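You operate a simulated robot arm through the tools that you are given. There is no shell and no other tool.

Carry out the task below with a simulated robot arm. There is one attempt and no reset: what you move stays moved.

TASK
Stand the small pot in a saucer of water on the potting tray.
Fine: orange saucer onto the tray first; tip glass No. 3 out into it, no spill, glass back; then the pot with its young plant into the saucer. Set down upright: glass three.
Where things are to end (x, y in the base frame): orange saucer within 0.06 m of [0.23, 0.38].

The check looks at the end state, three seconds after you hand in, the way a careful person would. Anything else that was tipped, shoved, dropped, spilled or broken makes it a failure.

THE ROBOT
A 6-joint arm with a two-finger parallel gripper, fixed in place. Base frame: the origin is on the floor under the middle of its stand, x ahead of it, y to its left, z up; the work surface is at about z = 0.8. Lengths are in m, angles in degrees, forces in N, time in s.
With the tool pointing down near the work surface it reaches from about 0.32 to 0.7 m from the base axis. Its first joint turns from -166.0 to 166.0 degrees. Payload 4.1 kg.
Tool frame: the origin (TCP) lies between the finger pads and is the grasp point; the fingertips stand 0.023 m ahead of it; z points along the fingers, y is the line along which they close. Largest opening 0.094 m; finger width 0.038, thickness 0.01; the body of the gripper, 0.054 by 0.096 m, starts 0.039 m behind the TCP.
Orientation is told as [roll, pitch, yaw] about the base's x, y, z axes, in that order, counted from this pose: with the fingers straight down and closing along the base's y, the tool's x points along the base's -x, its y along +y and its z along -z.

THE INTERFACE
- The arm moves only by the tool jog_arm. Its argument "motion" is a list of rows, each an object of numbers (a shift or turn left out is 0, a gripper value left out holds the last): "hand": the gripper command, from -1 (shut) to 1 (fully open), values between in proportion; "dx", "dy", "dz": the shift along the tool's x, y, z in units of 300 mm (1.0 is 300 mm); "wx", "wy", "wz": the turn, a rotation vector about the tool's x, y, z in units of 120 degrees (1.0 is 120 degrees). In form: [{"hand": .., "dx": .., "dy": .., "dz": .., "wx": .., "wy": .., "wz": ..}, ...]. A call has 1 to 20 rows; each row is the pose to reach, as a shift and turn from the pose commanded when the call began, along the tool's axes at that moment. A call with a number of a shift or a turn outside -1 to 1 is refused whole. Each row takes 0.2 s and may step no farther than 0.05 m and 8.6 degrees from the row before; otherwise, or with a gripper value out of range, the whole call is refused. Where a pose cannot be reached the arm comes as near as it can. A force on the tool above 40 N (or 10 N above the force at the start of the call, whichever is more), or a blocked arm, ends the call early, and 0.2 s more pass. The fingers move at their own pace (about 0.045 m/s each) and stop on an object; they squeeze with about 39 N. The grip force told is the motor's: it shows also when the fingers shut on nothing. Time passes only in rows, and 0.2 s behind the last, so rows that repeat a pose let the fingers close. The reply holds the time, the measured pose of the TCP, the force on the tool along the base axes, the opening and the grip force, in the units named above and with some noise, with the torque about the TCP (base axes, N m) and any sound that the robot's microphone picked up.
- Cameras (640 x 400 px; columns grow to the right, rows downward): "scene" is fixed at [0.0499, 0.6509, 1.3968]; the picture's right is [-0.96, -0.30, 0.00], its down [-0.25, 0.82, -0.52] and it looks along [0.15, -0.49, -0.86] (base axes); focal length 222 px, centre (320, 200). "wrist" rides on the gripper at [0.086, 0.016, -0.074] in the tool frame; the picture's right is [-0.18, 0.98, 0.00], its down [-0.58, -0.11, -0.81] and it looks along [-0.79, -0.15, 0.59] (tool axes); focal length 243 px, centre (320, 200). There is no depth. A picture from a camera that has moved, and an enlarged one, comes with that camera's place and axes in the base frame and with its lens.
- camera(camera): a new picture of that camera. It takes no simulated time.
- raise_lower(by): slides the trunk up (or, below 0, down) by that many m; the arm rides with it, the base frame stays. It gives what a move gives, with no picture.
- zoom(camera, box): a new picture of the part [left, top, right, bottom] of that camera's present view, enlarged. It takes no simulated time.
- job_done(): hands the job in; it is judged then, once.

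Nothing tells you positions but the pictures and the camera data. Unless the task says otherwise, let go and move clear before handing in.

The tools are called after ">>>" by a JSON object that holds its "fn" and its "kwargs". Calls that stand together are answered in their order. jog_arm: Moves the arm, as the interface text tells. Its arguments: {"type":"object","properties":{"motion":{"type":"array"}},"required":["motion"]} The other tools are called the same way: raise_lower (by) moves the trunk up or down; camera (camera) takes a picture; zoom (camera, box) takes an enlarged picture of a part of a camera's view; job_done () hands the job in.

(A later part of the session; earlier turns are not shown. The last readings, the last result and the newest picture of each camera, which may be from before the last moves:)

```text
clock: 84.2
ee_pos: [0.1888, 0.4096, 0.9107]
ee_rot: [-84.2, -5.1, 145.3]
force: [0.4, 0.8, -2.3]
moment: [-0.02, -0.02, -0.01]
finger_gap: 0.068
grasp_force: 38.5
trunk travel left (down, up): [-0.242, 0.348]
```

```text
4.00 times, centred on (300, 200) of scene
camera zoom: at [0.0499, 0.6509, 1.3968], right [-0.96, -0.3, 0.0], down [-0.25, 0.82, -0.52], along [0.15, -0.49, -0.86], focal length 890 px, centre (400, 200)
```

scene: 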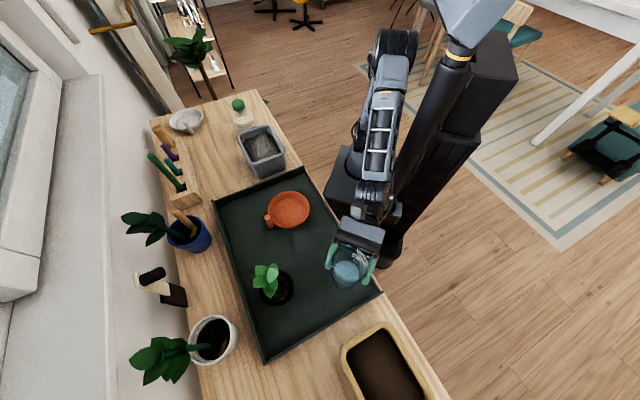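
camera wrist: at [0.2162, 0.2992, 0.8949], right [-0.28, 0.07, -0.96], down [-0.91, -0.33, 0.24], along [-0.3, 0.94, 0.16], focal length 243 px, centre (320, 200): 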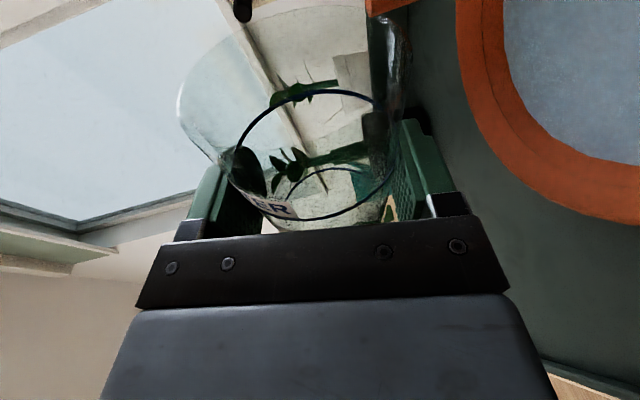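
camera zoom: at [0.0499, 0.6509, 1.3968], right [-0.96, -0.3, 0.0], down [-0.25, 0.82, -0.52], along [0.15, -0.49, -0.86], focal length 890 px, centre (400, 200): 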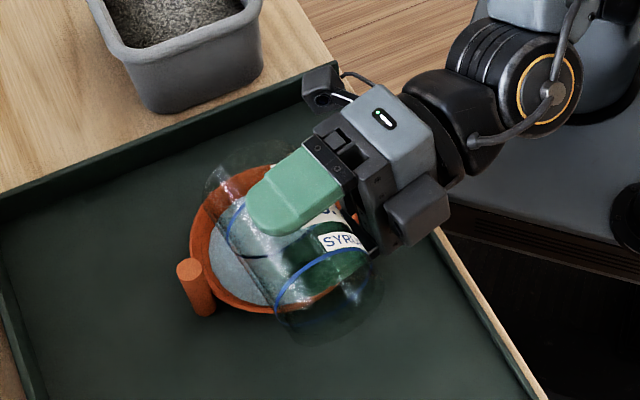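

The glass looks empty. I'll tip a little further over the saucer to let the last drops fall.

>>> {"fn": "jog_arm", "kwargs": {"motion": [{"wz": 0.02, "dx": 0.006}, {"wz": 0.04, "dx": 0.013}, {"wz": 0.06, "dx": 0.02, "dy": -0.001}, {"wz": 0.08, "dx": 0.027, "dy": -0.002}, {"wz": 0.1, "dx": 0.034, "dy": -0.003}, {"wz": 0.12, "dx": 0.04, "dy": -0.0035}, {"wz": 0.12, "dx": 0.04, "dy": -0.0035}, {"wz": 0.12, "dx": 0.04, "dy": -0.0035}, {"wz": 0.12, "dx": 0.04, "dy": -0.0035}, {"wz": 0.12, "dx": 0.04, "dy": -0.0035}, {"wz": 0.12, "dx": 0.04, "dy": -0.0035}, {"wz": 0.12, "dx": 0.04, "dy": -0.0035}, {"wz": 0.12, "dx": 0.04, "dy": -0.0035}]}}

>>> {"fn": "camera", "kwargs": {"camera": "wrist"}}

>>> {"fn": "zoom", "kwargs": {"camera": "scene", "box": [240, 150, 360, 250]}}

```text
clock: 87.0
ee_pos: [0.1997, 0.4032, 0.9107]
ee_rot: [-83.8, -19.3, 144.0]
force: [0.7, -0.3, -1.5]
moment: [-0.01, 0.0, -0.01]
finger_gap: 0.068
grasp_force: 39.2
trunk travel left (down, up): [-0.242, 0.348]
```

```text
taken
camera wrist: at [0.2178, 0.2956, 0.8752], right [-0.46, 0.21, -0.86], down [-0.86, -0.35, 0.38], along [-0.23, 0.91, 0.34], focal length 243 px, centre (320, 200)
```

wrist: 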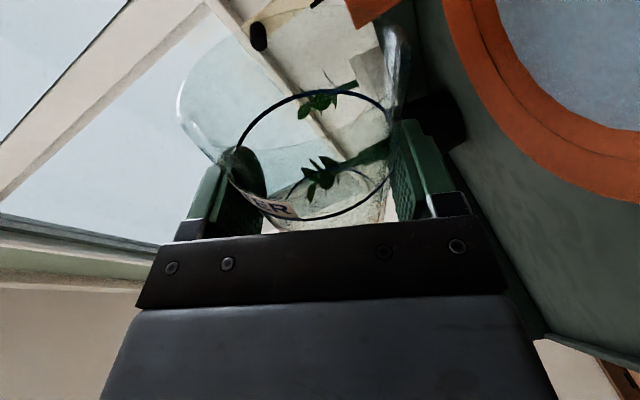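

```text
4.00 times, centred on (300, 200) of scene
camera zoom: at [0.0499, 0.6509, 1.3968], right [-0.96, -0.3, 0.0], down [-0.25, 0.82, -0.52], along [0.15, -0.49, -0.86], focal length 890 px, centre (400, 200)
```

zoom: 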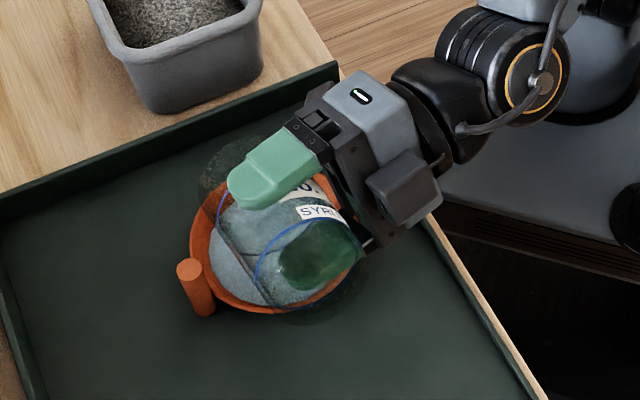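

The glass is empty and the water is in the saucer. I'll raise slightly and turn the glass back upright.

>>> {"fn": "jog_arm", "kwargs": {"motion": [{"wz": -0.02, "dx": -0.018, "dy": -0.017, "dz": -0.002}, {"wz": -0.07, "dx": -0.036, "dy": -0.034, "dz": -0.0045}, {"wz": -0.13, "dx": -0.054, "dy": -0.052, "dz": -0.007}, {"wz": -0.195, "dx": -0.071, "dy": -0.069, "dz": -0.009}, {"wz": -0.26, "dx": -0.089, "dy": -0.086, "dz": -0.011}, {"wz": -0.325, "dx": -0.107, "dy": -0.103, "dz": -0.0135}, {"wz": -0.39, "dx": -0.107, "dy": -0.103, "dz": -0.0135}, {"wz": -0.455, "dx": -0.107, "dy": -0.103, "dz": -0.0135}, {"wz": -0.52, "dx": -0.107, "dy": -0.103, "dz": -0.0135}, {"wz": -0.585, "dx": -0.107, "dy": -0.103, "dz": -0.0135}, {"wz": -0.65, "dx": -0.107, "dy": -0.103, "dz": -0.0135}, {"wz": -0.715, "dx": -0.107, "dy": -0.103, "dz": -0.0135}, {"wz": -0.78, "dx": -0.107, "dy": -0.103, "dz": -0.0135}, {"wz": -0.84, "dx": -0.107, "dy": -0.103, "dz": -0.0135}, {"wz": -0.885, "dx": -0.107, "dy": -0.103, "dz": -0.0135}, {"wz": -0.9117, "dx": -0.107, "dy": -0.103, "dz": -0.0135}]}}

>>> {"fn": "camera", "kwargs": {"camera": "wrist"}}

>>> {"fn": "zoom", "kwargs": {"camera": "scene", "box": [220, 140, 400, 310]}}

```text
clock: 90.4
ee_pos: [0.1822, 0.4139, 0.951]
ee_rot: [1.1, 84.2, -123.0]
force: [1.3, -0.5, -2.4]
moment: [0.0, 0.0, 0.01]
finger_gap: 0.0684
grasp_force: 39.0
trunk travel left (down, up): [-0.242, 0.348]
```

```text
taken
camera wrist: at [0.1591, 0.3514, 1.045], right [0.8, -0.57, -0.18], down [-0.57, -0.65, -0.5], along [0.16, 0.5, -0.85], focal length 243 px, centre (320, 200)
```

wrist: 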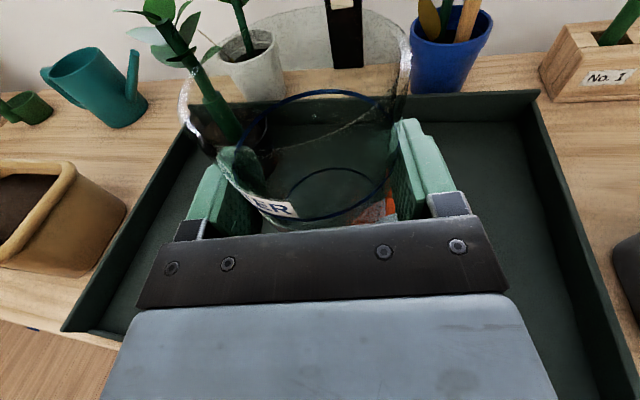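

```text
2.35 times, centred on (310, 225) of scene
camera zoom: at [0.0499, 0.6509, 1.3968], right [-0.96, -0.3, 0.0], down [-0.25, 0.82, -0.52], along [0.15, -0.49, -0.86], focal length 523 px, centre (344, 141)
```

zoom: 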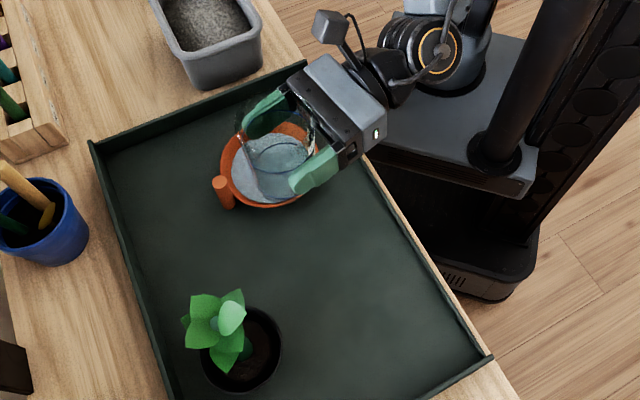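

Upright and empty. I'll carry the glass back to its original spot along the reverse path.

>>> {"fn": "jog_arm", "kwargs": {"motion": [{"dx": -0.001, "dy": -0.012, "wx": 0.005, "wz": -0.0005}, {"dx": -0.004, "dy": -0.043, "wx": 0.017, "wz": -0.0017}, {"dx": -0.009, "dy": -0.098, "wx": 0.039, "wz": -0.004}, {"dx": -0.014, "dy": -0.16, "wx": 0.063, "wz": -0.0064}, {"dx": -0.02, "dy": -0.227, "wx": 0.089, "wz": -0.009}, {"dx": -0.027, "dy": -0.295, "wx": 0.116, "wz": -0.0118}, {"dx": -0.033, "dy": -0.363, "wx": 0.142, "wz": -0.0145}, {"dx": -0.039, "dy": -0.43, "wx": 0.169, "wz": -0.0172}, {"dx": -0.045, "dy": -0.498, "wx": 0.195, "wz": -0.0198}, {"dx": -0.05, "dy": -0.553, "wx": 0.217, "wz": -0.022}, {"dx": -0.053, "dy": -0.594, "wx": 0.233, "wz": -0.0237}, {"dx": -0.055, "dy": -0.6147, "wx": 0.2413, "wz": -0.0245}, {"dx": -0.055, "dy": -0.6147, "wx": 0.2413, "wz": -0.0245}]}}

>>> {"fn": "camera", "kwargs": {"camera": "wrist"}}

>>> {"fn": "zoom", "kwargs": {"camera": "scene", "box": [200, 140, 420, 310]}}

```text
clock: 93.2
ee_pos: [0.0267, 0.5172, 0.9342]
ee_rot: [-0.4, 84.2, -95.2]
force: [1.1, 0.4, -2.7]
moment: [-0.05, 0.0, 0.03]
finger_gap: 0.0683
grasp_force: 38.8
trunk travel left (down, up): [-0.242, 0.348]
```

```text
taken
camera wrist: at [0.0379, 0.4502, 1.0282], right [0.98, -0.1, -0.18], down [-0.18, -0.85, -0.5], along [-0.1, 0.52, -0.85], focal length 243 px, centre (320, 200)
```

wrist: 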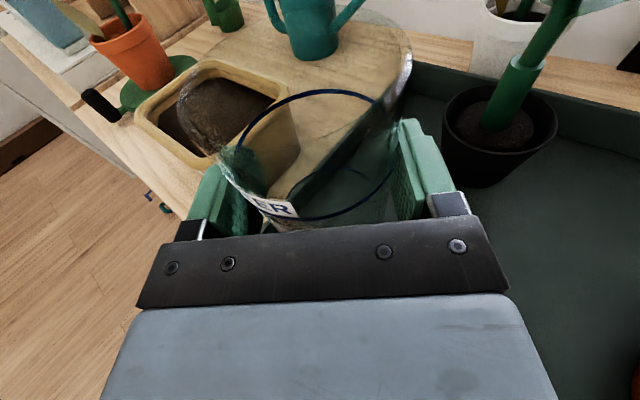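

```text
2.35 times, centred on (310, 225) of scene
camera zoom: at [0.0499, 0.6509, 1.3968], right [-0.96, -0.3, 0.0], down [-0.25, 0.82, -0.52], along [0.15, -0.49, -0.86], focal length 523 px, centre (344, 141)
```

zoom: 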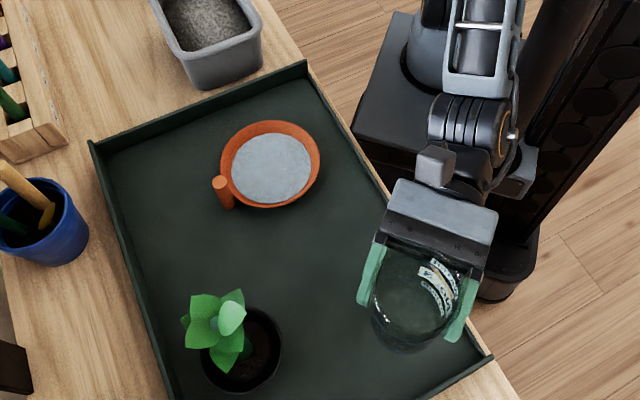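

The water is in the saucer and the tray looks dry. I'll lower the glass to just above the tray.

>>> {"fn": "jog_arm", "kwargs": {"motion": [{"dx": -0.03, "dz": 0.003}, {"dx": -0.07, "dz": 0.007}, {"dx": -0.11, "dz": 0.011}, {"dx": -0.15, "dz": 0.015}, {"dx": -0.18, "dz": 0.018}, {"dx": -0.198, "dz": 0.02}, {"dx": -0.207, "dz": 0.021}, {"dx": -0.207, "dz": 0.021}]}}

>>> {"fn": "jog_arm", "kwargs": {"motion": [{"dx": -0.004}, {"dx": -0.004}]}}

```text
clock: 95.0
ee_pos: [0.0281, 0.5158, 0.8721]
ee_rot: [-0.2, 84.2, -95.1]
force: [0.7, -0.2, -2.8]
moment: [0.0, 0.0, 0.0]
finger_gap: 0.0682
grasp_force: 39.1
trunk travel left (down, up): [-0.242, 0.348]
```

```text
clock: 95.6
ee_pos: [0.0294, 0.5152, 0.8697]
ee_rot: [-0.2, 84.3, -95.0]
force: [-0.8, 1.2, -1.6]
moment: [0.0, 0.03, -0.01]
finger_gap: 0.0683
grasp_force: 39.4
trunk travel left (down, up): [-0.242, 0.348]
```

>>> {"fn": "jog_arm", "kwargs": {"motion": [{"dx": -0.003}, {"dx": -0.003}]}}

>>> {"fn": "jog_arm", "kwargs": {"motion": [{"dx": -0.003}, {"dx": -0.003}]}}

```text
clock: 96.2
ee_pos: [0.0281, 0.516, 0.8683]
ee_rot: [-0.1, 84.2, -95.0]
force: [0.0, 0.1, -2.7]
moment: [-0.05, 0.0, -0.01]
finger_gap: 0.0682
grasp_force: 38.7
trunk travel left (down, up): [-0.242, 0.348]
```

```text
clock: 96.8
ee_pos: [0.0285, 0.5147, 0.8698]
ee_rot: [-0.1, 84.2, -95.0]
force: [-0.1, -0.1, -1.7]
moment: [-0.01, 0.03, -0.01]
finger_gap: 0.0682
grasp_force: 39.0
trunk travel left (down, up): [-0.242, 0.348]
```

>>> {"fn": "jog_arm", "kwargs": {"motion": [{"dx": -0.003}, {"dx": -0.003}]}}

>>> {"fn": "jog_arm", "kwargs": {"motion": [{"dx": -0.003}, {"dx": -0.003}]}}

```text
clock: 97.4
ee_pos: [0.0278, 0.5147, 0.8685]
ee_rot: [-0.1, 84.4, -95.1]
force: [0.0, 1.2, 1.4]
moment: [0.01, 0.03, -0.02]
finger_gap: 0.0682
grasp_force: 38.7
trunk travel left (down, up): [-0.242, 0.348]
```

```text
clock: 98.0
ee_pos: [0.0285, 0.5153, 0.8681]
ee_rot: [-0.2, 84.4, -95.1]
force: [-1.5, 2.7, 8.8]
moment: [-0.13, 0.09, -0.02]
finger_gap: 0.0682
grasp_force: 39.5
trunk travel left (down, up): [-0.242, 0.348]
```

Contact is felt. I'll release the glass.

>>> {"fn": "jog_arm", "kwargs": {"motion": [{"dx": 0.002, "hand": 0.2}, {"dx": 0.002, "hand": 0.5}, {"dx": 0.002, "hand": 0.5}, {"dx": 0.002, "hand": 1.0}, {"dx": 0.002, "hand": 1.0}, {"dx": 0.002, "hand": 1.0}]}}

>>> {"fn": "camera", "kwargs": {"camera": "wrist"}}

>>> {"fn": "zoom", "kwargs": {"camera": "scene", "box": [310, 220, 400, 300]}}

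```text
clock: 99.4
ee_pos: [0.0282, 0.5152, 0.8679]
ee_rot: [-0.1, 84.2, -95.0]
force: [0.2, 0.2, 0.0]
moment: [0.0, 0.02, -0.01]
finger_gap: 0.0939
grasp_force: 0.1
trunk travel left (down, up): [-0.242, 0.348]
```

```text
taken
camera wrist: at [0.0387, 0.4493, 0.9619], right [0.98, -0.1, -0.18], down [-0.18, -0.85, -0.5], along [-0.1, 0.52, -0.85], focal length 243 px, centre (320, 200)
```

wrist: 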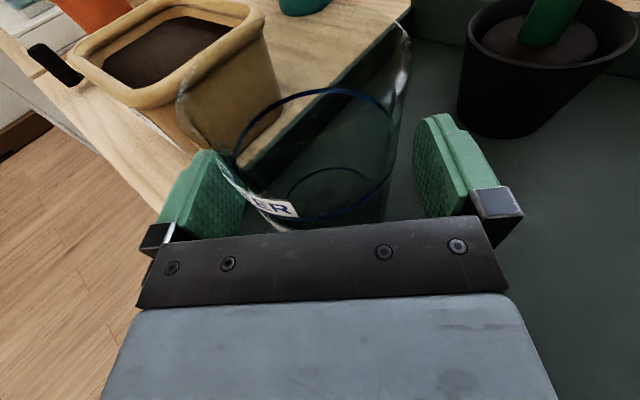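

```text
5.00 times, centred on (355, 260) of scene
camera zoom: at [0.0499, 0.6509, 1.3968], right [-0.96, -0.3, 0.0], down [-0.25, 0.82, -0.52], along [0.15, -0.49, -0.86], focal length 1112 px, centre (145, -100)
```

zoom: 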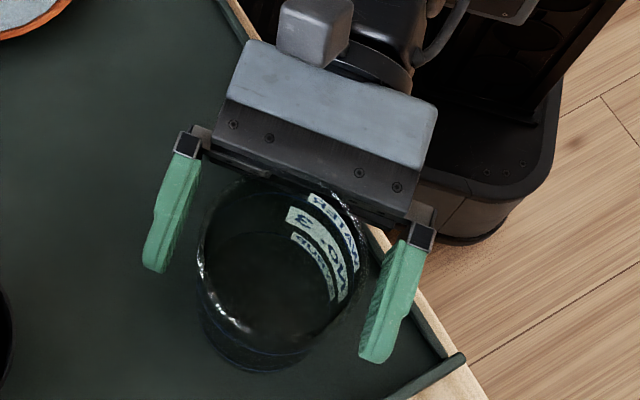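

The glass stands upright, released, at its original place. I'll back straight out.

>>> {"fn": "jog_arm", "kwargs": {"motion": [{"dz": -0.04, "dx": -0.004}, {"dz": -0.1, "dx": -0.01}, {"dz": -0.16, "dx": -0.016}, {"dz": -0.22, "dx": -0.022}, {"dz": -0.27, "dx": -0.027}]}}

>>> {"fn": "raise_lower", "kwargs": {"by": 0.12}}

>>> {"fn": "camera", "kwargs": {"camera": "wrist"}}

>>> {"fn": "camera", "kwargs": {"camera": "scene"}}

```text
clock: 100.6
ee_pos: [0.0221, 0.4351, 0.8675]
ee_rot: [-0.3, 84.2, -95.2]
force: [0.3, -0.4, 1.2]
moment: [0.01, 0.0, -0.02]
finger_gap: 0.0938
grasp_force: 0.1
trunk travel left (down, up): [-0.242, 0.348]
```

```text
clock: 102.1
ee_pos: [0.0215, 0.4355, 0.9876]
ee_rot: [-0.1, 84.2, -95.0]
force: [0.3, 0.9, -0.3]
moment: [0.01, 0.01, 0.02]
finger_gap: 0.0941
grasp_force: 0.0
trunk travel left (down, up): [-0.362, 0.228]
```

```text
taken
camera wrist: at [0.0329, 0.3685, 1.0819], right [0.98, -0.1, -0.18], down [-0.18, -0.85, -0.5], along [-0.1, 0.52, -0.85], focal length 243 px, centre (320, 200)
```

wrist: 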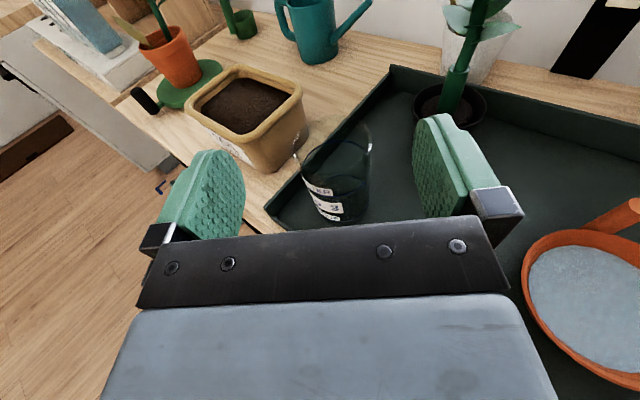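

```text
taken
```

scene: 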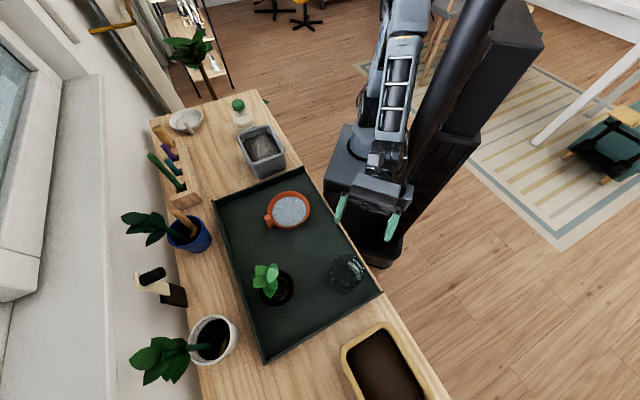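

The glass is back upright and the saucer holds the water. Next is the pot: I'll take its body from the side with the tool nearly level so the camera and palm stay clear of the leaves. First I move, well above the glass, to a point short of the pot.

>>> {"fn": "jog_arm", "kwargs": {"motion": [{"dx": 0.004, "dy": 0.048, "dz": 0.037, "wx": -0.0136, "wz": 0.0014}, {"dx": 0.008, "dy": 0.096, "dz": 0.075, "wx": -0.027, "wz": 0.0028}, {"dx": 0.011, "dy": 0.144, "dz": 0.112, "wx": -0.041, "wz": 0.0042}, {"dx": 0.015, "dy": 0.192, "dz": 0.149, "wx": -0.054, "wz": 0.0055}, {"dx": 0.019, "dy": 0.24, "dz": 0.186, "wx": -0.068, "wz": 0.0069}, {"dx": 0.023, "dy": 0.287, "dz": 0.224, "wx": -0.081, "wz": 0.0082}, {"dx": 0.026, "dy": 0.335, "dz": 0.261, "wx": -0.095, "wz": 0.0097}, {"dx": 0.03, "dy": 0.383, "dz": 0.298, "wx": -0.1086, "wz": 0.011}]}}

>>> {"fn": "jog_arm", "kwargs": {"motion": [{"wy": -0.018}, {"wy": -0.035}]}}

>>> {"fn": "camera", "kwargs": {"camera": "wrist"}}

>>> {"fn": "camera", "kwargs": {"camera": "scene"}}

```text
clock: 103.9
ee_pos: [0.1446, 0.5134, 0.9888]
ee_rot: [0.4, 84.2, -107.8]
force: [-0.9, -1.0, 0.2]
moment: [-0.01, -0.02, -0.01]
finger_gap: 0.0941
grasp_force: 0.1
trunk travel left (down, up): [-0.362, 0.228]
```

```text
clock: 104.5
ee_pos: [0.1428, 0.5151, 0.9874]
ee_rot: [0.0, 80.0, -107.9]
force: [-0.1, -1.1, 0.1]
moment: [-0.03, 0.02, -0.03]
finger_gap: 0.0939
grasp_force: 0.0
trunk travel left (down, up): [-0.362, 0.228]
```

```text
taken
camera wrist: at [0.1417, 0.454, 1.0866], right [0.92, -0.33, -0.18], down [-0.38, -0.82, -0.43], along [0.0, 0.47, -0.88], focal length 243 px, centre (320, 200)
```

wrist: 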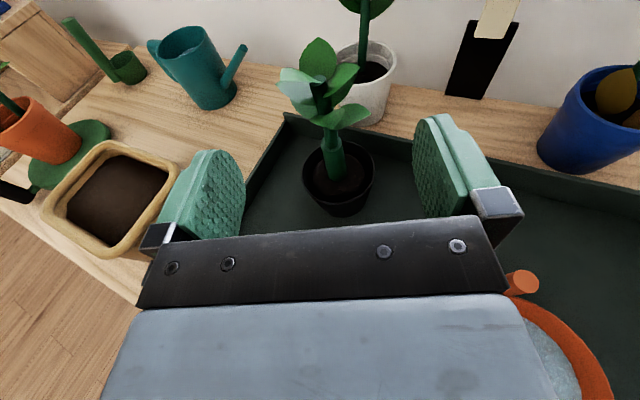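

```text
taken
```

scene: 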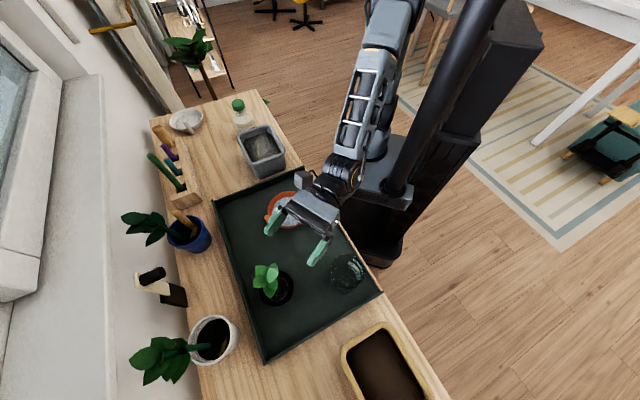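

>>> {"fn": "zoom", "kwargs": {"camera": "wrist", "box": [250, 20, 430, 220]}}

```text
2.00 times, centred on (340, 120) of wrist
camera zoom: at [0.1417, 0.454, 1.0866], right [0.92, -0.33, -0.18], down [-0.38, -0.82, -0.43], along [0.0, 0.47, -0.88], focal length 485 px, centre (280, 360)
```

zoom: 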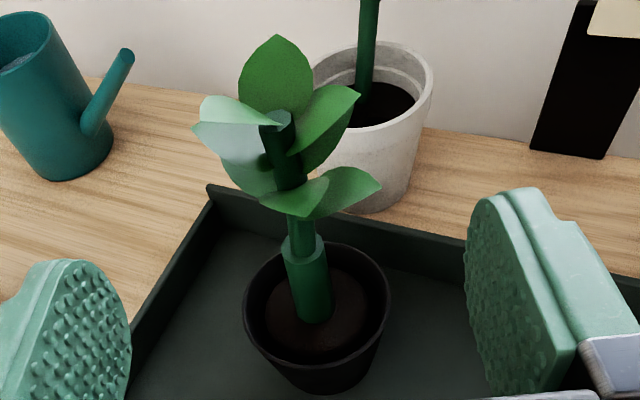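

The pot is confirmed at (0.171, 0.596), about 2 mm right of centre, with the leaves clear. I'll descend partway short of the pot and check again.

>>> {"fn": "jog_arm", "kwargs": {"motion": [{"dx": -0.05, "dy": 0.003, "dz": 0.009}, {"dx": -0.11, "dy": 0.007, "dz": 0.019}, {"dx": -0.17, "dy": 0.007, "dz": 0.03}, {"dx": -0.23, "dy": 0.007, "dz": 0.0405}, {"dx": -0.286, "dy": 0.007, "dz": 0.0503}]}}

>>> {"fn": "camera", "kwargs": {"camera": "wrist"}}

>>> {"fn": "zoom", "kwargs": {"camera": "scene", "box": [220, 150, 400, 310]}}

```text
clock: 105.7
ee_pos: [0.1466, 0.5151, 0.9025]
ee_rot: [0.1, 80.0, -108.0]
force: [-0.5, 0.3, 0.1]
moment: [0.0, -0.01, -0.02]
finger_gap: 0.0939
grasp_force: 0.1
trunk travel left (down, up): [-0.362, 0.228]
```

```text
taken
camera wrist: at [0.1438, 0.4543, 1.0008], right [0.92, -0.33, -0.18], down [-0.38, -0.82, -0.43], along [0.0, 0.47, -0.88], focal length 243 px, centre (320, 200)
```

wrist: 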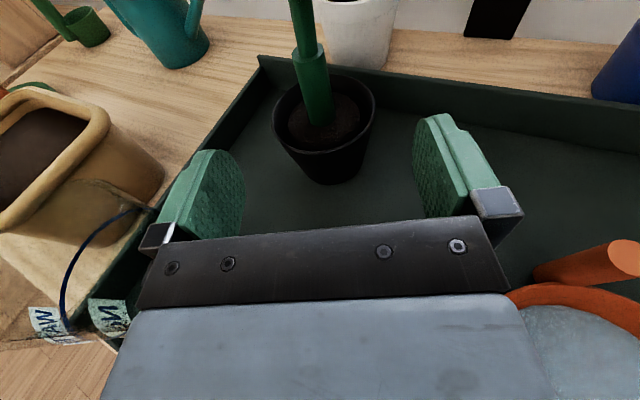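

```text
2.50 times, centred on (310, 230) of scene
camera zoom: at [0.0499, 0.6509, 1.3968], right [-0.96, -0.3, 0.0], down [-0.25, 0.82, -0.52], along [0.15, -0.49, -0.86], focal length 556 px, centre (345, 125)
```

zoom: 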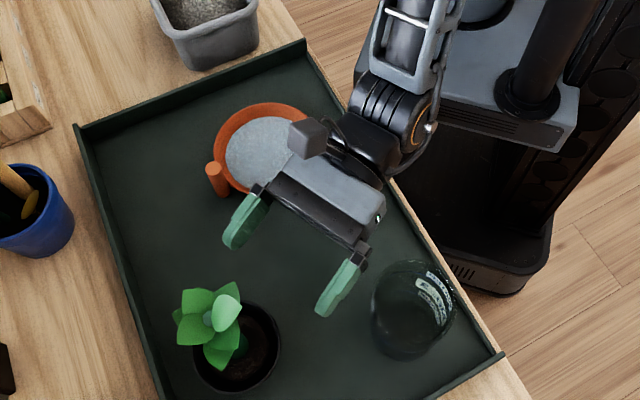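

>>> {"fn": "jog_arm", "kwargs": {"motion": [{"dx": -0.04, "dz": 0.007}, {"dx": -0.085, "dz": 0.015}, {"dx": -0.13, "dz": 0.023}, {"dx": -0.165, "dz": 0.029}, {"dx": -0.179, "dz": 0.0315}, {"dx": -0.179, "dz": 0.0315}]}}

>>> {"fn": "camera", "kwargs": {"camera": "wrist"}}

>>> {"fn": "zoom", "kwargs": {"camera": "scene", "box": [220, 150, 400, 310]}}

```text
clock: 107.1
ee_pos: [0.1415, 0.5137, 0.8482]
ee_rot: [0.4, 80.0, -108.1]
force: [0.5, -0.1, -0.5]
moment: [-0.01, 0.03, 0.02]
finger_gap: 0.0942
grasp_force: 0.1
out of reach, approached as far as the arm can: row 4, 5, 6
trunk travel left (down, up): [-0.362, 0.228]
```

```text
taken
camera wrist: at [0.1384, 0.4538, 0.946], right [0.92, -0.34, -0.18], down [-0.39, -0.82, -0.43], along [0.0, 0.47, -0.88], focal length 243 px, centre (320, 200)
```

wrist: 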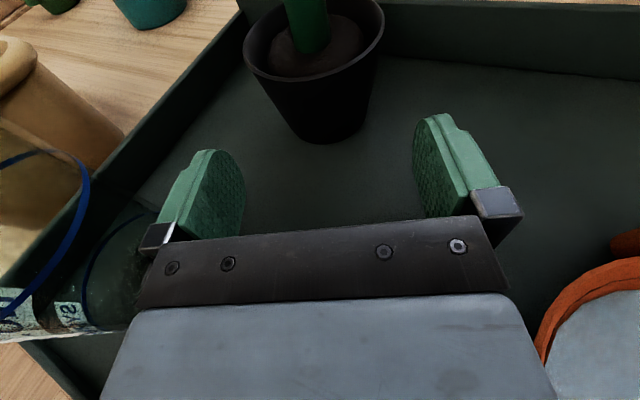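

```text
2.50 times, centred on (310, 230) of scene
camera zoom: at [0.0499, 0.6509, 1.3968], right [-0.96, -0.3, 0.0], down [-0.25, 0.82, -0.52], along [0.15, -0.49, -0.86], focal length 556 px, centre (345, 125)
```

zoom: 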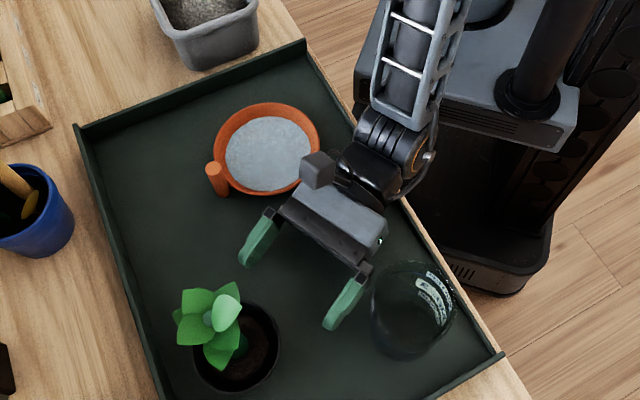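

The arm reports its reach limit at this low posture, though the pose is nearly right. I'll raise the arm 5 cm and lower the trunk by the same amount for an easier posture.

>>> {"fn": "jog_arm", "kwargs": {"motion": [{"dx": 0.05, "dz": -0.009}, {"dx": 0.11, "dz": -0.019}, {"dx": 0.164, "dz": -0.029}, {"dx": 0.164, "dz": -0.029}]}}

>>> {"fn": "raise_lower", "kwargs": {"by": -0.05}}

>>> {"fn": "camera", "kwargs": {"camera": "wrist"}}

```text
clock: 108.1
ee_pos: [0.1426, 0.514, 0.8977]
ee_rot: [-0.1, 79.9, -108.2]
force: [-0.5, -0.3, 0.5]
moment: [0.02, 0.0, -0.02]
finger_gap: 0.0937
grasp_force: 0.1
trunk travel left (down, up): [-0.362, 0.228]
```

```text
clock: 109.1
ee_pos: [0.1423, 0.5145, 0.847]
ee_rot: [0.0, 79.9, -108.0]
force: [0.3, 0.1, -0.3]
moment: [-0.01, 0.0, -0.01]
finger_gap: 0.0939
grasp_force: 0.0
trunk travel left (down, up): [-0.312, 0.278]
```

```text
taken
camera wrist: at [0.1395, 0.454, 0.9455], right [0.92, -0.33, -0.18], down [-0.38, -0.82, -0.43], along [0.0, 0.47, -0.88], focal length 243 px, centre (320, 200)
```

wrist: 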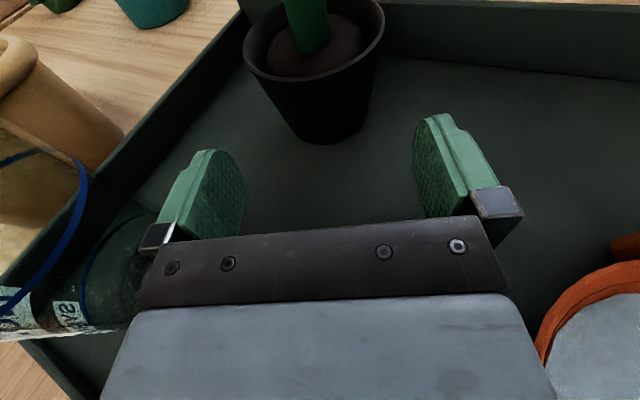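

Good posture now. I'll shift 2.5 mm right and advance horizontally partway toward the pot.

>>> {"fn": "jog_arm", "kwargs": {"motion": [{"dx": 0.01, "dy": 0.008, "dz": 0.055}, {"dx": 0.019, "dy": 0.008, "dz": 0.11}, {"dx": 0.029, "dy": 0.008, "dz": 0.164}, {"dx": 0.029, "dy": 0.008, "dz": 0.164}]}}

>>> {"fn": "camera", "kwargs": {"camera": "wrist"}}

>>> {"fn": "zoom", "kwargs": {"camera": "scene", "box": [220, 210, 340, 320]}}

```text
clock: 110.1
ee_pos: [0.1593, 0.5619, 0.8472]
ee_rot: [0.3, 79.9, -108.0]
force: [0.3, 1.1, 0.0]
moment: [0.0, 0.01, 0.0]
finger_gap: 0.0941
grasp_force: 0.0
trunk travel left (down, up): [-0.312, 0.278]
```

```text
taken
camera wrist: at [0.1557, 0.5022, 0.9457], right [0.92, -0.34, -0.18], down [-0.38, -0.82, -0.43], along [0.0, 0.47, -0.88], focal length 243 px, centre (320, 200)
```

wrist: 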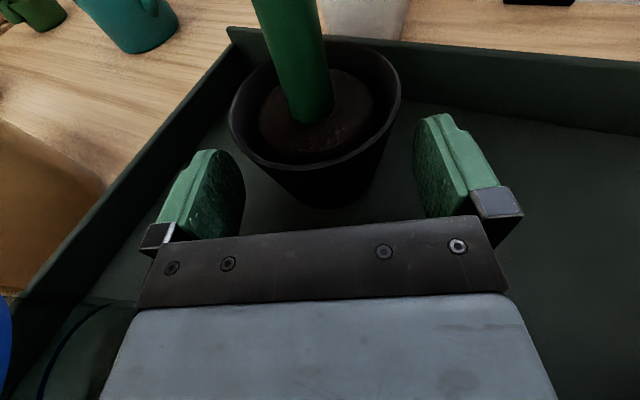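

```text
3.64 times, centred on (280, 265) of scene
camera zoom: at [0.0499, 0.6509, 1.3968], right [-0.96, -0.3, 0.0], down [-0.25, 0.82, -0.52], along [0.15, -0.49, -0.86], focal length 809 px, centre (466, -36)
```

zoom: 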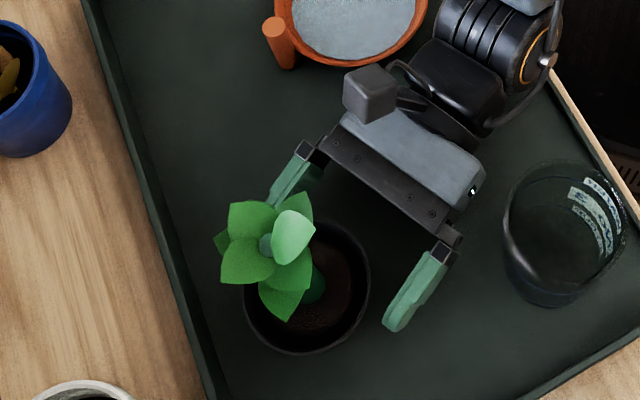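

>>> {"fn": "jog_arm", "kwargs": {"motion": [{"dy": 0.0075, "dx": 0.003, "dz": 0.018}, {"dy": 0.0075, "dx": 0.006, "dz": 0.037}, {"dy": 0.0075, "dx": 0.0095, "dz": 0.055}, {"dy": 0.0075, "dx": 0.013, "dz": 0.074}, {"dy": 0.0075, "dx": 0.013, "dz": 0.074}]}}

>>> {"fn": "camera", "kwargs": {"camera": "wrist"}}

>>> {"fn": "zoom", "kwargs": {"camera": "scene", "box": [220, 210, 340, 320]}}

```text
clock: 111.3
ee_pos: [0.1682, 0.5827, 0.8471]
ee_rot: [0.5, 79.9, -108.0]
force: [0.2, -0.1, 0.5]
moment: [-0.03, 0.0, 0.01]
finger_gap: 0.0938
grasp_force: 0.0
trunk travel left (down, up): [-0.312, 0.278]
```

```text
taken
camera wrist: at [0.1634, 0.5229, 0.9454], right [0.92, -0.34, -0.18], down [-0.39, -0.82, -0.43], along [0.0, 0.47, -0.88], focal length 243 px, centre (320, 200)
```

wrist: 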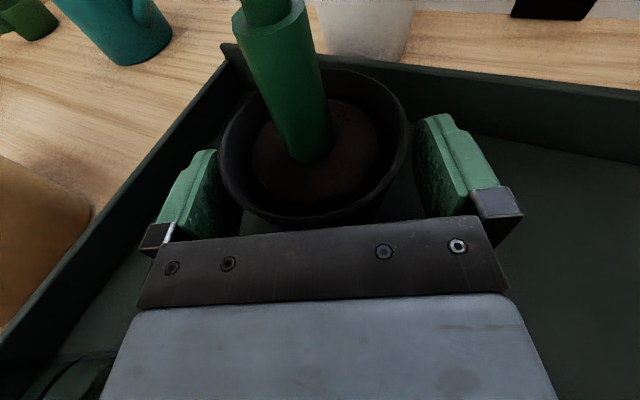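

```text
3.64 times, centred on (280, 265) of scene
camera zoom: at [0.0499, 0.6509, 1.3968], right [-0.96, -0.3, 0.0], down [-0.25, 0.82, -0.52], along [0.15, -0.49, -0.86], focal length 809 px, centre (466, -36)
```

zoom: 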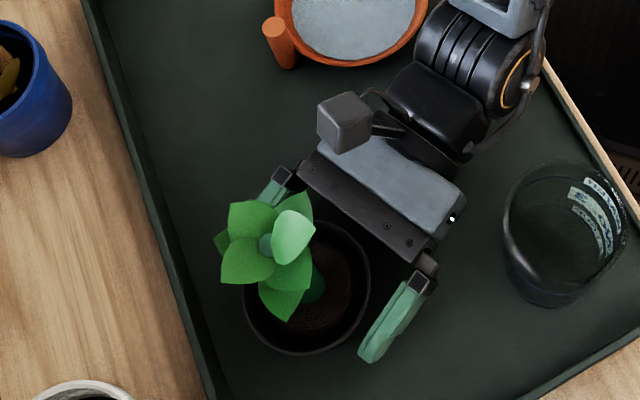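

The pot is centred within 1 mm, and palm and leaves are clear. I'll close on the pot.

>>> {"fn": "jog_arm", "kwargs": {"motion": [{"hand": 0.5}, {"hand": 0.5}, {"hand": 0.4}, {"hand": 0.3}, {"hand": 0.3}]}}

>>> {"fn": "camera", "kwargs": {"camera": "wrist"}}

>>> {"fn": "zoom", "kwargs": {"camera": "scene", "box": [220, 210, 340, 320]}}

```text
clock: 112.5
ee_pos: [0.1673, 0.5827, 0.8461]
ee_rot: [0.5, 79.9, -108.1]
force: [-0.5, 0.1, 0.2]
moment: [0.0, -0.02, 0.03]
finger_gap: 0.0676
grasp_force: 39.3
trunk travel left (down, up): [-0.312, 0.278]
```

```text
taken
camera wrist: at [0.1632, 0.5229, 0.9454], right [0.92, -0.34, -0.18], down [-0.39, -0.82, -0.43], along [0.0, 0.47, -0.88], focal length 243 px, centre (320, 200)
```

wrist: 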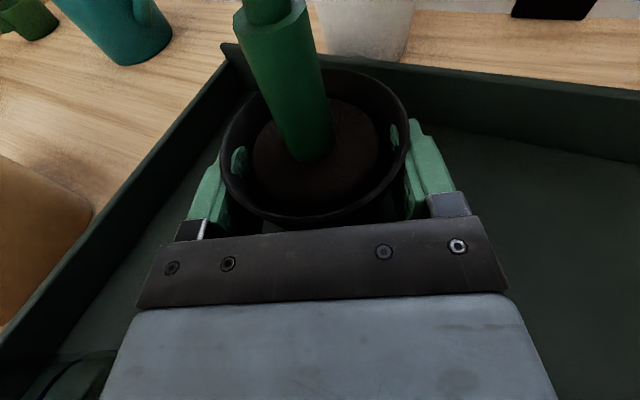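

```text
3.64 times, centred on (280, 265) of scene
camera zoom: at [0.0499, 0.6509, 1.3968], right [-0.96, -0.3, 0.0], down [-0.25, 0.82, -0.52], along [0.15, -0.49, -0.86], focal length 809 px, centre (466, -36)
```

zoom: 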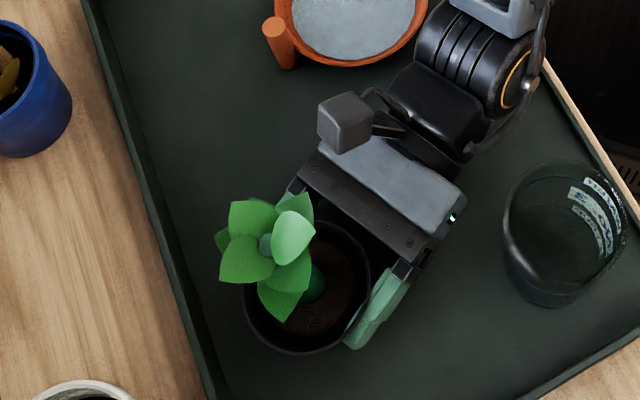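

Gripped. Now I'll lift the pot slowly, straight up.

>>> {"fn": "jog_arm", "kwargs": {"motion": [{"dx": 0.006, "dz": -0.001}, {"dx": 0.017, "dz": -0.003}, {"dx": 0.034, "dz": -0.006}, {"dx": 0.06, "dz": -0.0106}, {"dx": 0.095, "dz": -0.0167}, {"dx": 0.13, "dz": -0.0229}, {"dx": 0.165, "dz": -0.0291}, {"dx": 0.2, "dz": -0.0353}, {"dx": 0.23, "dz": -0.0406}, {"dx": 0.252, "dz": -0.0444}, {"dx": 0.2627, "dz": -0.0463}]}}

>>> {"fn": "camera", "kwargs": {"camera": "wrist"}}

>>> {"fn": "camera", "kwargs": {"camera": "scene"}}

```text
clock: 114.9
ee_pos: [0.1683, 0.5817, 0.927]
ee_rot: [0.0, 79.9, -108.2]
force: [-0.3, 0.8, -1.3]
moment: [-0.03, -0.01, 0.02]
finger_gap: 0.0677
grasp_force: 39.0
trunk travel left (down, up): [-0.312, 0.278]
```

```text
taken
camera wrist: at [0.1664, 0.5215, 1.0254], right [0.92, -0.34, -0.18], down [-0.38, -0.82, -0.43], along [0.0, 0.47, -0.88], focal length 243 px, centre (320, 200)
```

wrist: 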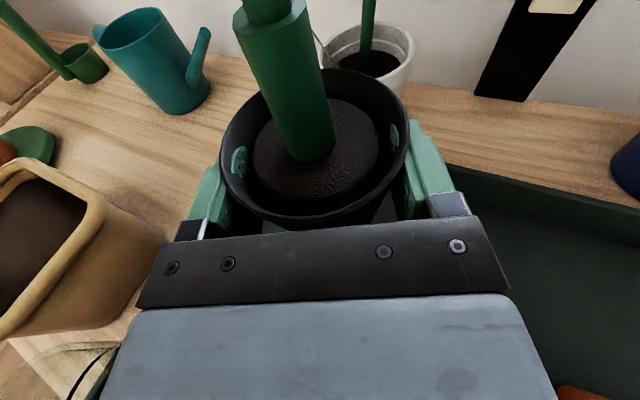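

```text
taken
```

scene: 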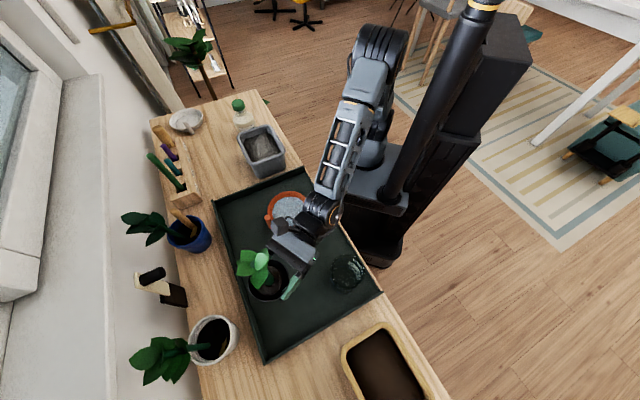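

The pot came up cleanly with the plant upright. I'll carry it slowly back toward the saucer, a little higher so it clears the handle, and turn the heading along the way.

>>> {"fn": "jog_arm", "kwargs": {"motion": [{"dx": 0.03, "dz": -0.0055}, {"dx": 0.0647, "dy": 0.004, "dz": -0.0175, "wx": -0.0016, "wz": 0.0003}, {"dx": 0.0616, "dy": 0.0158, "dz": -0.035, "wx": -0.0065, "wz": 0.0012}, {"dx": 0.0564, "dy": 0.0355, "dz": -0.0641, "wx": -0.0146, "wz": 0.0026}, {"dx": 0.0501, "dy": 0.0591, "dz": -0.099, "wx": -0.0244, "wz": 0.0043}, {"dx": 0.0429, "dy": 0.0867, "dz": -0.1397, "wx": -0.0357, "wz": 0.0064}, {"dx": 0.0346, "dy": 0.1183, "dz": -0.1863, "wx": -0.0487, "wz": 0.0087}, {"dx": 0.0263, "dy": 0.1498, "dz": -0.2329, "wx": -0.0617, "wz": 0.011}, {"dx": 0.018, "dy": 0.1814, "dz": -0.2794, "wx": -0.0747, "wz": 0.0133}, {"dx": 0.0097, "dy": 0.2129, "dz": -0.326, "wx": -0.0877, "wz": 0.0156}, {"dx": 0.0014, "dy": 0.2445, "dz": -0.3725, "wx": -0.1007, "wz": 0.0179}, {"dx": -0.0069, "dy": 0.276, "dz": -0.4191, "wx": -0.1137, "wz": 0.0202}, {"dx": -0.0152, "dy": 0.3076, "dz": -0.4657, "wx": -0.1267, "wz": 0.0225}, {"dx": -0.0224, "dy": 0.3352, "dz": -0.5064, "wx": -0.138, "wz": 0.0246}, {"dx": -0.0287, "dy": 0.3588, "dz": -0.5413, "wx": -0.1478, "wz": 0.0263}, {"dx": -0.0339, "dy": 0.3785, "dz": -0.5704, "wx": -0.1559, "wz": 0.0277}, {"dx": -0.038, "dy": 0.3943, "dz": -0.5937, "wx": -0.1624, "wz": 0.0289}, {"dx": -0.038, "dy": 0.3943, "dz": -0.5937, "wx": -0.1624, "wz": 0.0289}]}}

>>> {"fn": "camera", "kwargs": {"camera": "wrist"}}

>>> {"fn": "camera", "kwargs": {"camera": "scene"}}

```text
clock: 118.7
ee_pos: [0.2247, 0.3762, 0.9467]
ee_rot: [-0.3, 79.9, -128.1]
force: [-0.5, 0.2, -1.9]
moment: [-0.02, 0.06, -0.02]
finger_gap: 0.068
grasp_force: 39.2
trunk travel left (down, up): [-0.312, 0.278]
```

```text
taken
camera wrist: at [0.2037, 0.3209, 1.0452], right [0.76, -0.63, -0.18], down [-0.64, -0.64, -0.43], along [0.16, 0.44, -0.88], focal length 243 px, centre (320, 200)
```

wrist: 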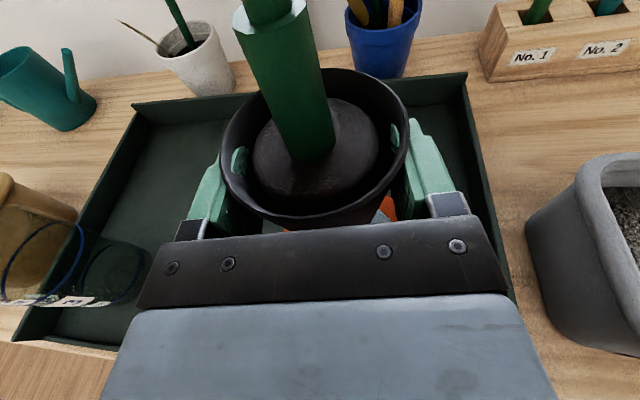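

```text
taken
```

scene: 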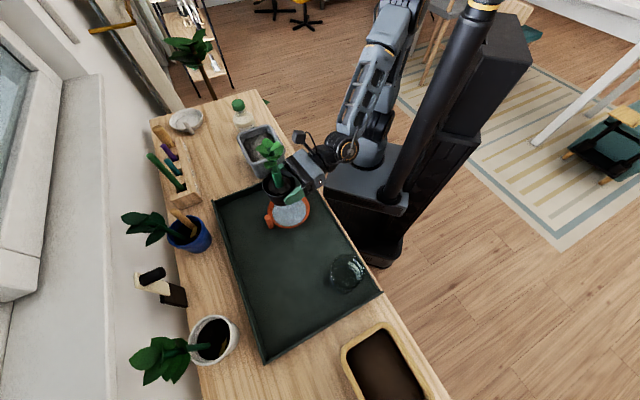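

>>> {"fn": "zoom", "kwargs": {"camera": "scene", "box": [240, 120, 360, 240]}}

```text
3.33 times, centred on (300, 180) of scene
camera zoom: at [0.0499, 0.6509, 1.3968], right [-0.96, -0.3, 0.0], down [-0.25, 0.82, -0.52], along [0.15, -0.49, -0.86], focal length 742 px, centre (387, 267)
```

zoom: 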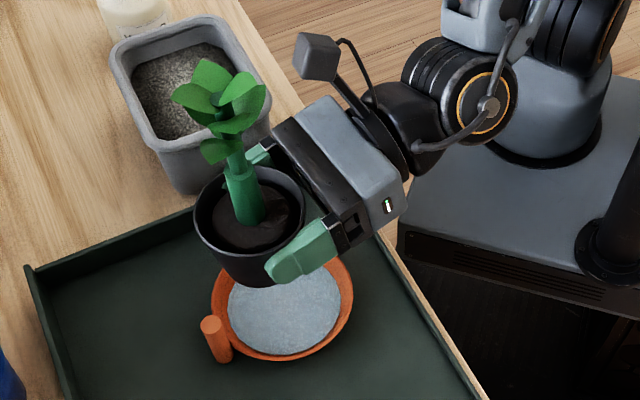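

The pot is above the saucer with its base centred to within a few mm. I'll lower the trunk most of the way and leave the last 2 cm for fine arm steps.

>>> {"fn": "jog_arm", "kwargs": {"motion": [{"dz": -0.005, "dx": -0.001}, {"dz": -0.0098, "dx": -0.0018}]}}

>>> {"fn": "raise_lower", "kwargs": {"by": -0.07}}

>>> {"fn": "camera", "kwargs": {"camera": "wrist"}}

>>> {"fn": "zoom", "kwargs": {"camera": "scene", "box": [240, 140, 360, 240]}}

```text
clock: 119.3
ee_pos: [0.2252, 0.374, 0.9471]
ee_rot: [-0.2, 80.0, -127.9]
force: [-0.4, -0.1, -2.0]
moment: [-0.03, 0.03, -0.02]
finger_gap: 0.0678
grasp_force: 39.4
trunk travel left (down, up): [-0.312, 0.278]
```

```text
clock: 120.3
ee_pos: [0.2243, 0.3741, 0.8763]
ee_rot: [-0.2, 79.9, -128.0]
force: [-0.2, -0.9, -1.9]
moment: [-0.01, 0.01, 0.0]
finger_gap: 0.0677
grasp_force: 39.0
trunk travel left (down, up): [-0.242, 0.348]
```

```text
taken
camera wrist: at [0.2018, 0.3188, 0.975], right [0.76, -0.63, -0.18], down [-0.64, -0.64, -0.43], along [0.16, 0.44, -0.88], focal length 243 px, centre (320, 200)
```

wrist: 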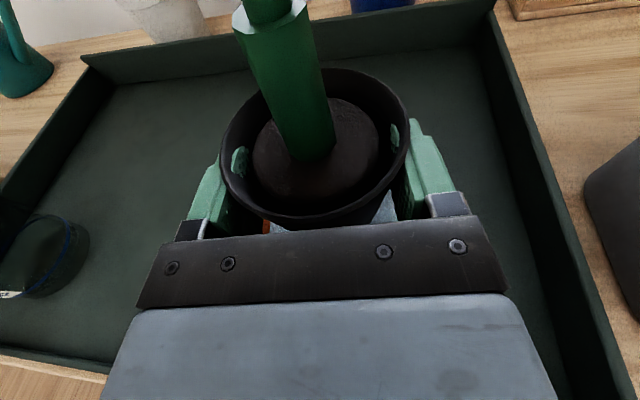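

```text
4.00 times, centred on (300, 190) of scene
camera zoom: at [0.0499, 0.6509, 1.3968], right [-0.96, -0.3, 0.0], down [-0.25, 0.82, -0.52], along [0.15, -0.49, -0.86], focal length 890 px, centre (400, 240)
```

zoom: 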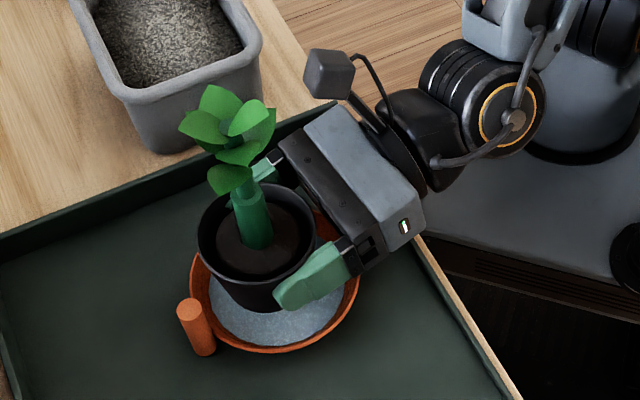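

The pot is well centred over the saucer. I'll lower the last 2 cm gently with force checks.

>>> {"fn": "jog_arm", "kwargs": {"motion": [{"dx": -0.012, "dz": 0.002}, {"dx": -0.024, "dz": 0.004}, {"dx": -0.036, "dz": 0.006}, {"dx": -0.047, "dz": 0.008}, {"dx": -0.056, "dz": 0.01}, {"dx": -0.056, "dz": 0.01}]}}

>>> {"fn": "jog_arm", "kwargs": {"motion": [{"dx": -0.004}, {"dx": -0.0066}, {"dx": -0.0066}]}}

```text
clock: 121.3
ee_pos: [0.2249, 0.3755, 0.8704]
ee_rot: [-1.2, 81.2, -129.1]
force: [-1.5, -2.7, 16.8]
moment: [-1.0, 0.58, -0.05]
finger_gap: 0.0679
grasp_force: 39.1
trunk travel left (down, up): [-0.242, 0.348]
stopped in row 4: the force on the tool passed its limit at 44 N (the readings are from after the stop); the commanded pose is now the measured one
```

```text
clock: 122.1
ee_pos: [0.2232, 0.3737, 0.8673]
ee_rot: [-0.9, 81.0, -128.8]
force: [-4.9, -8.7, 32.6]
moment: [-1.84, 0.95, -0.07]
finger_gap: 0.0677
grasp_force: 39.1
trunk travel left (down, up): [-0.242, 0.348]
```

Contact came earlier than expected, and the torque points to something about 5 cm behind the TCP, probably the gripper's underside on the saucer's near rim. I'll back up immediately and look.

>>> {"fn": "jog_arm", "kwargs": {"motion": [{"dx": 0.02, "dz": -0.0035}, {"dx": 0.04, "dz": -0.007}, {"dx": 0.04, "dz": -0.007}]}}

>>> {"fn": "camera", "kwargs": {"camera": "wrist"}}

>>> {"fn": "zoom", "kwargs": {"camera": "scene", "box": [250, 150, 350, 235]}}

>>> {"fn": "camera", "kwargs": {"camera": "scene"}}

```text
clock: 122.9
ee_pos: [0.2261, 0.3759, 0.8776]
ee_rot: [-0.6, 80.5, -128.5]
force: [-0.6, 0.2, -0.7]
moment: [-0.01, 0.02, 0.0]
finger_gap: 0.0678
grasp_force: 38.7
trunk travel left (down, up): [-0.242, 0.348]
```

```text
taken
camera wrist: at [0.2014, 0.318, 0.9751], right [0.76, -0.63, -0.18], down [-0.63, -0.64, -0.44], along [0.16, 0.45, -0.88], focal length 243 px, centre (320, 200)
```

wrist: 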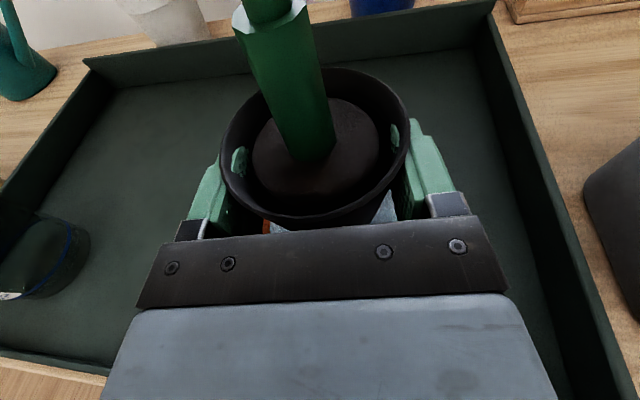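

```text
4.71 times, centred on (300, 192) of scene
camera zoom: at [0.0499, 0.6509, 1.3968], right [-0.96, -0.3, 0.0], down [-0.25, 0.82, -0.52], along [0.15, -0.49, -0.86], focal length 1047 px, centre (414, 235)
```

zoom: 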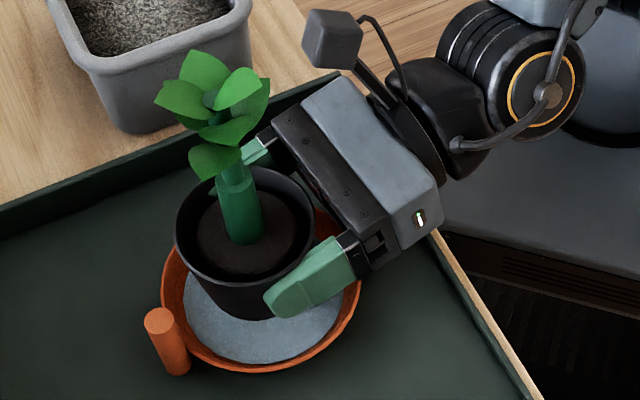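

```text
taken
```

scene: 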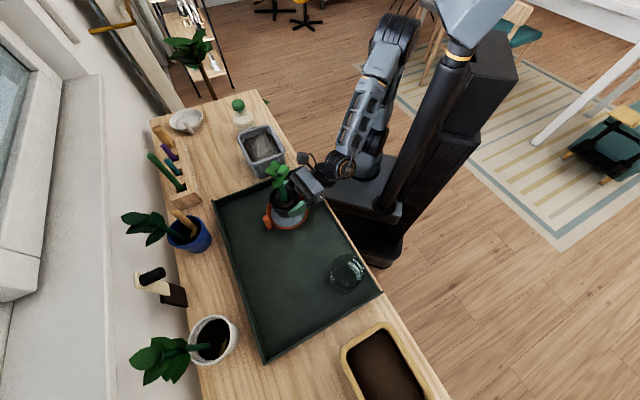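

>>> {"fn": "zoom", "kwargs": {"camera": "scene", "box": [285, 155, 345, 205]}}

>>> {"fn": "zoom", "kwargs": {"camera": "scene", "box": [340, 270, 400, 320]}}

>>> {"fn": "zoom", "kwargs": {"camera": "scene", "box": [205, 175, 265, 225]}}

```text
8.00 times, centred on (315, 180) of scene
camera zoom: at [0.0499, 0.6509, 1.3968], right [-0.96, -0.3, 0.0], down [-0.25, 0.82, -0.52], along [0.15, -0.49, -0.86], focal length 1780 px, centre (360, 360)
```

zoom: 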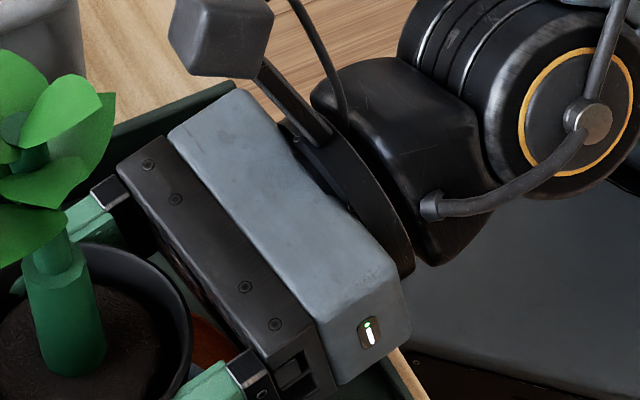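

```text
8.00 times, centred on (370, 295) of scene
camera zoom: at [0.0499, 0.6509, 1.3968], right [-0.96, -0.3, 0.0], down [-0.25, 0.82, -0.52], along [0.15, -0.49, -0.86], focal length 1780 px, centre (-80, -560)
```

zoom: 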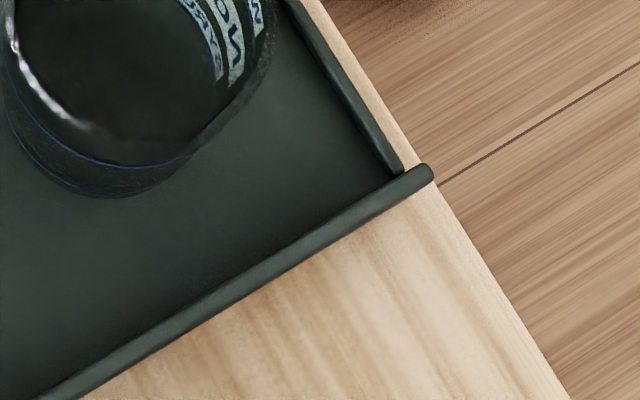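

```text
8.00 times, centred on (235, 200) of scene
camera zoom: at [0.0499, 0.6509, 1.3968], right [-0.96, -0.3, 0.0], down [-0.25, 0.82, -0.52], along [0.15, -0.49, -0.86], focal length 1780 px, centre (1000, 200)
```

zoom: 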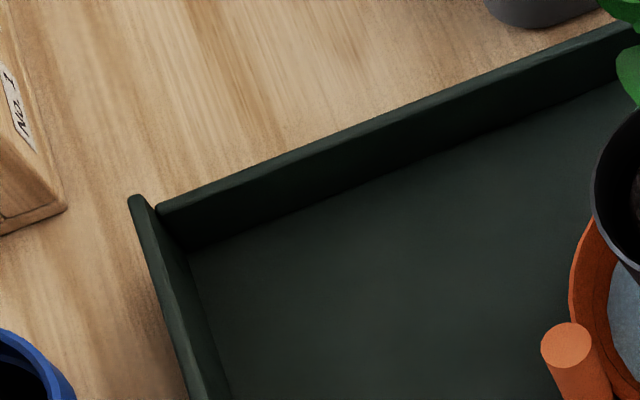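

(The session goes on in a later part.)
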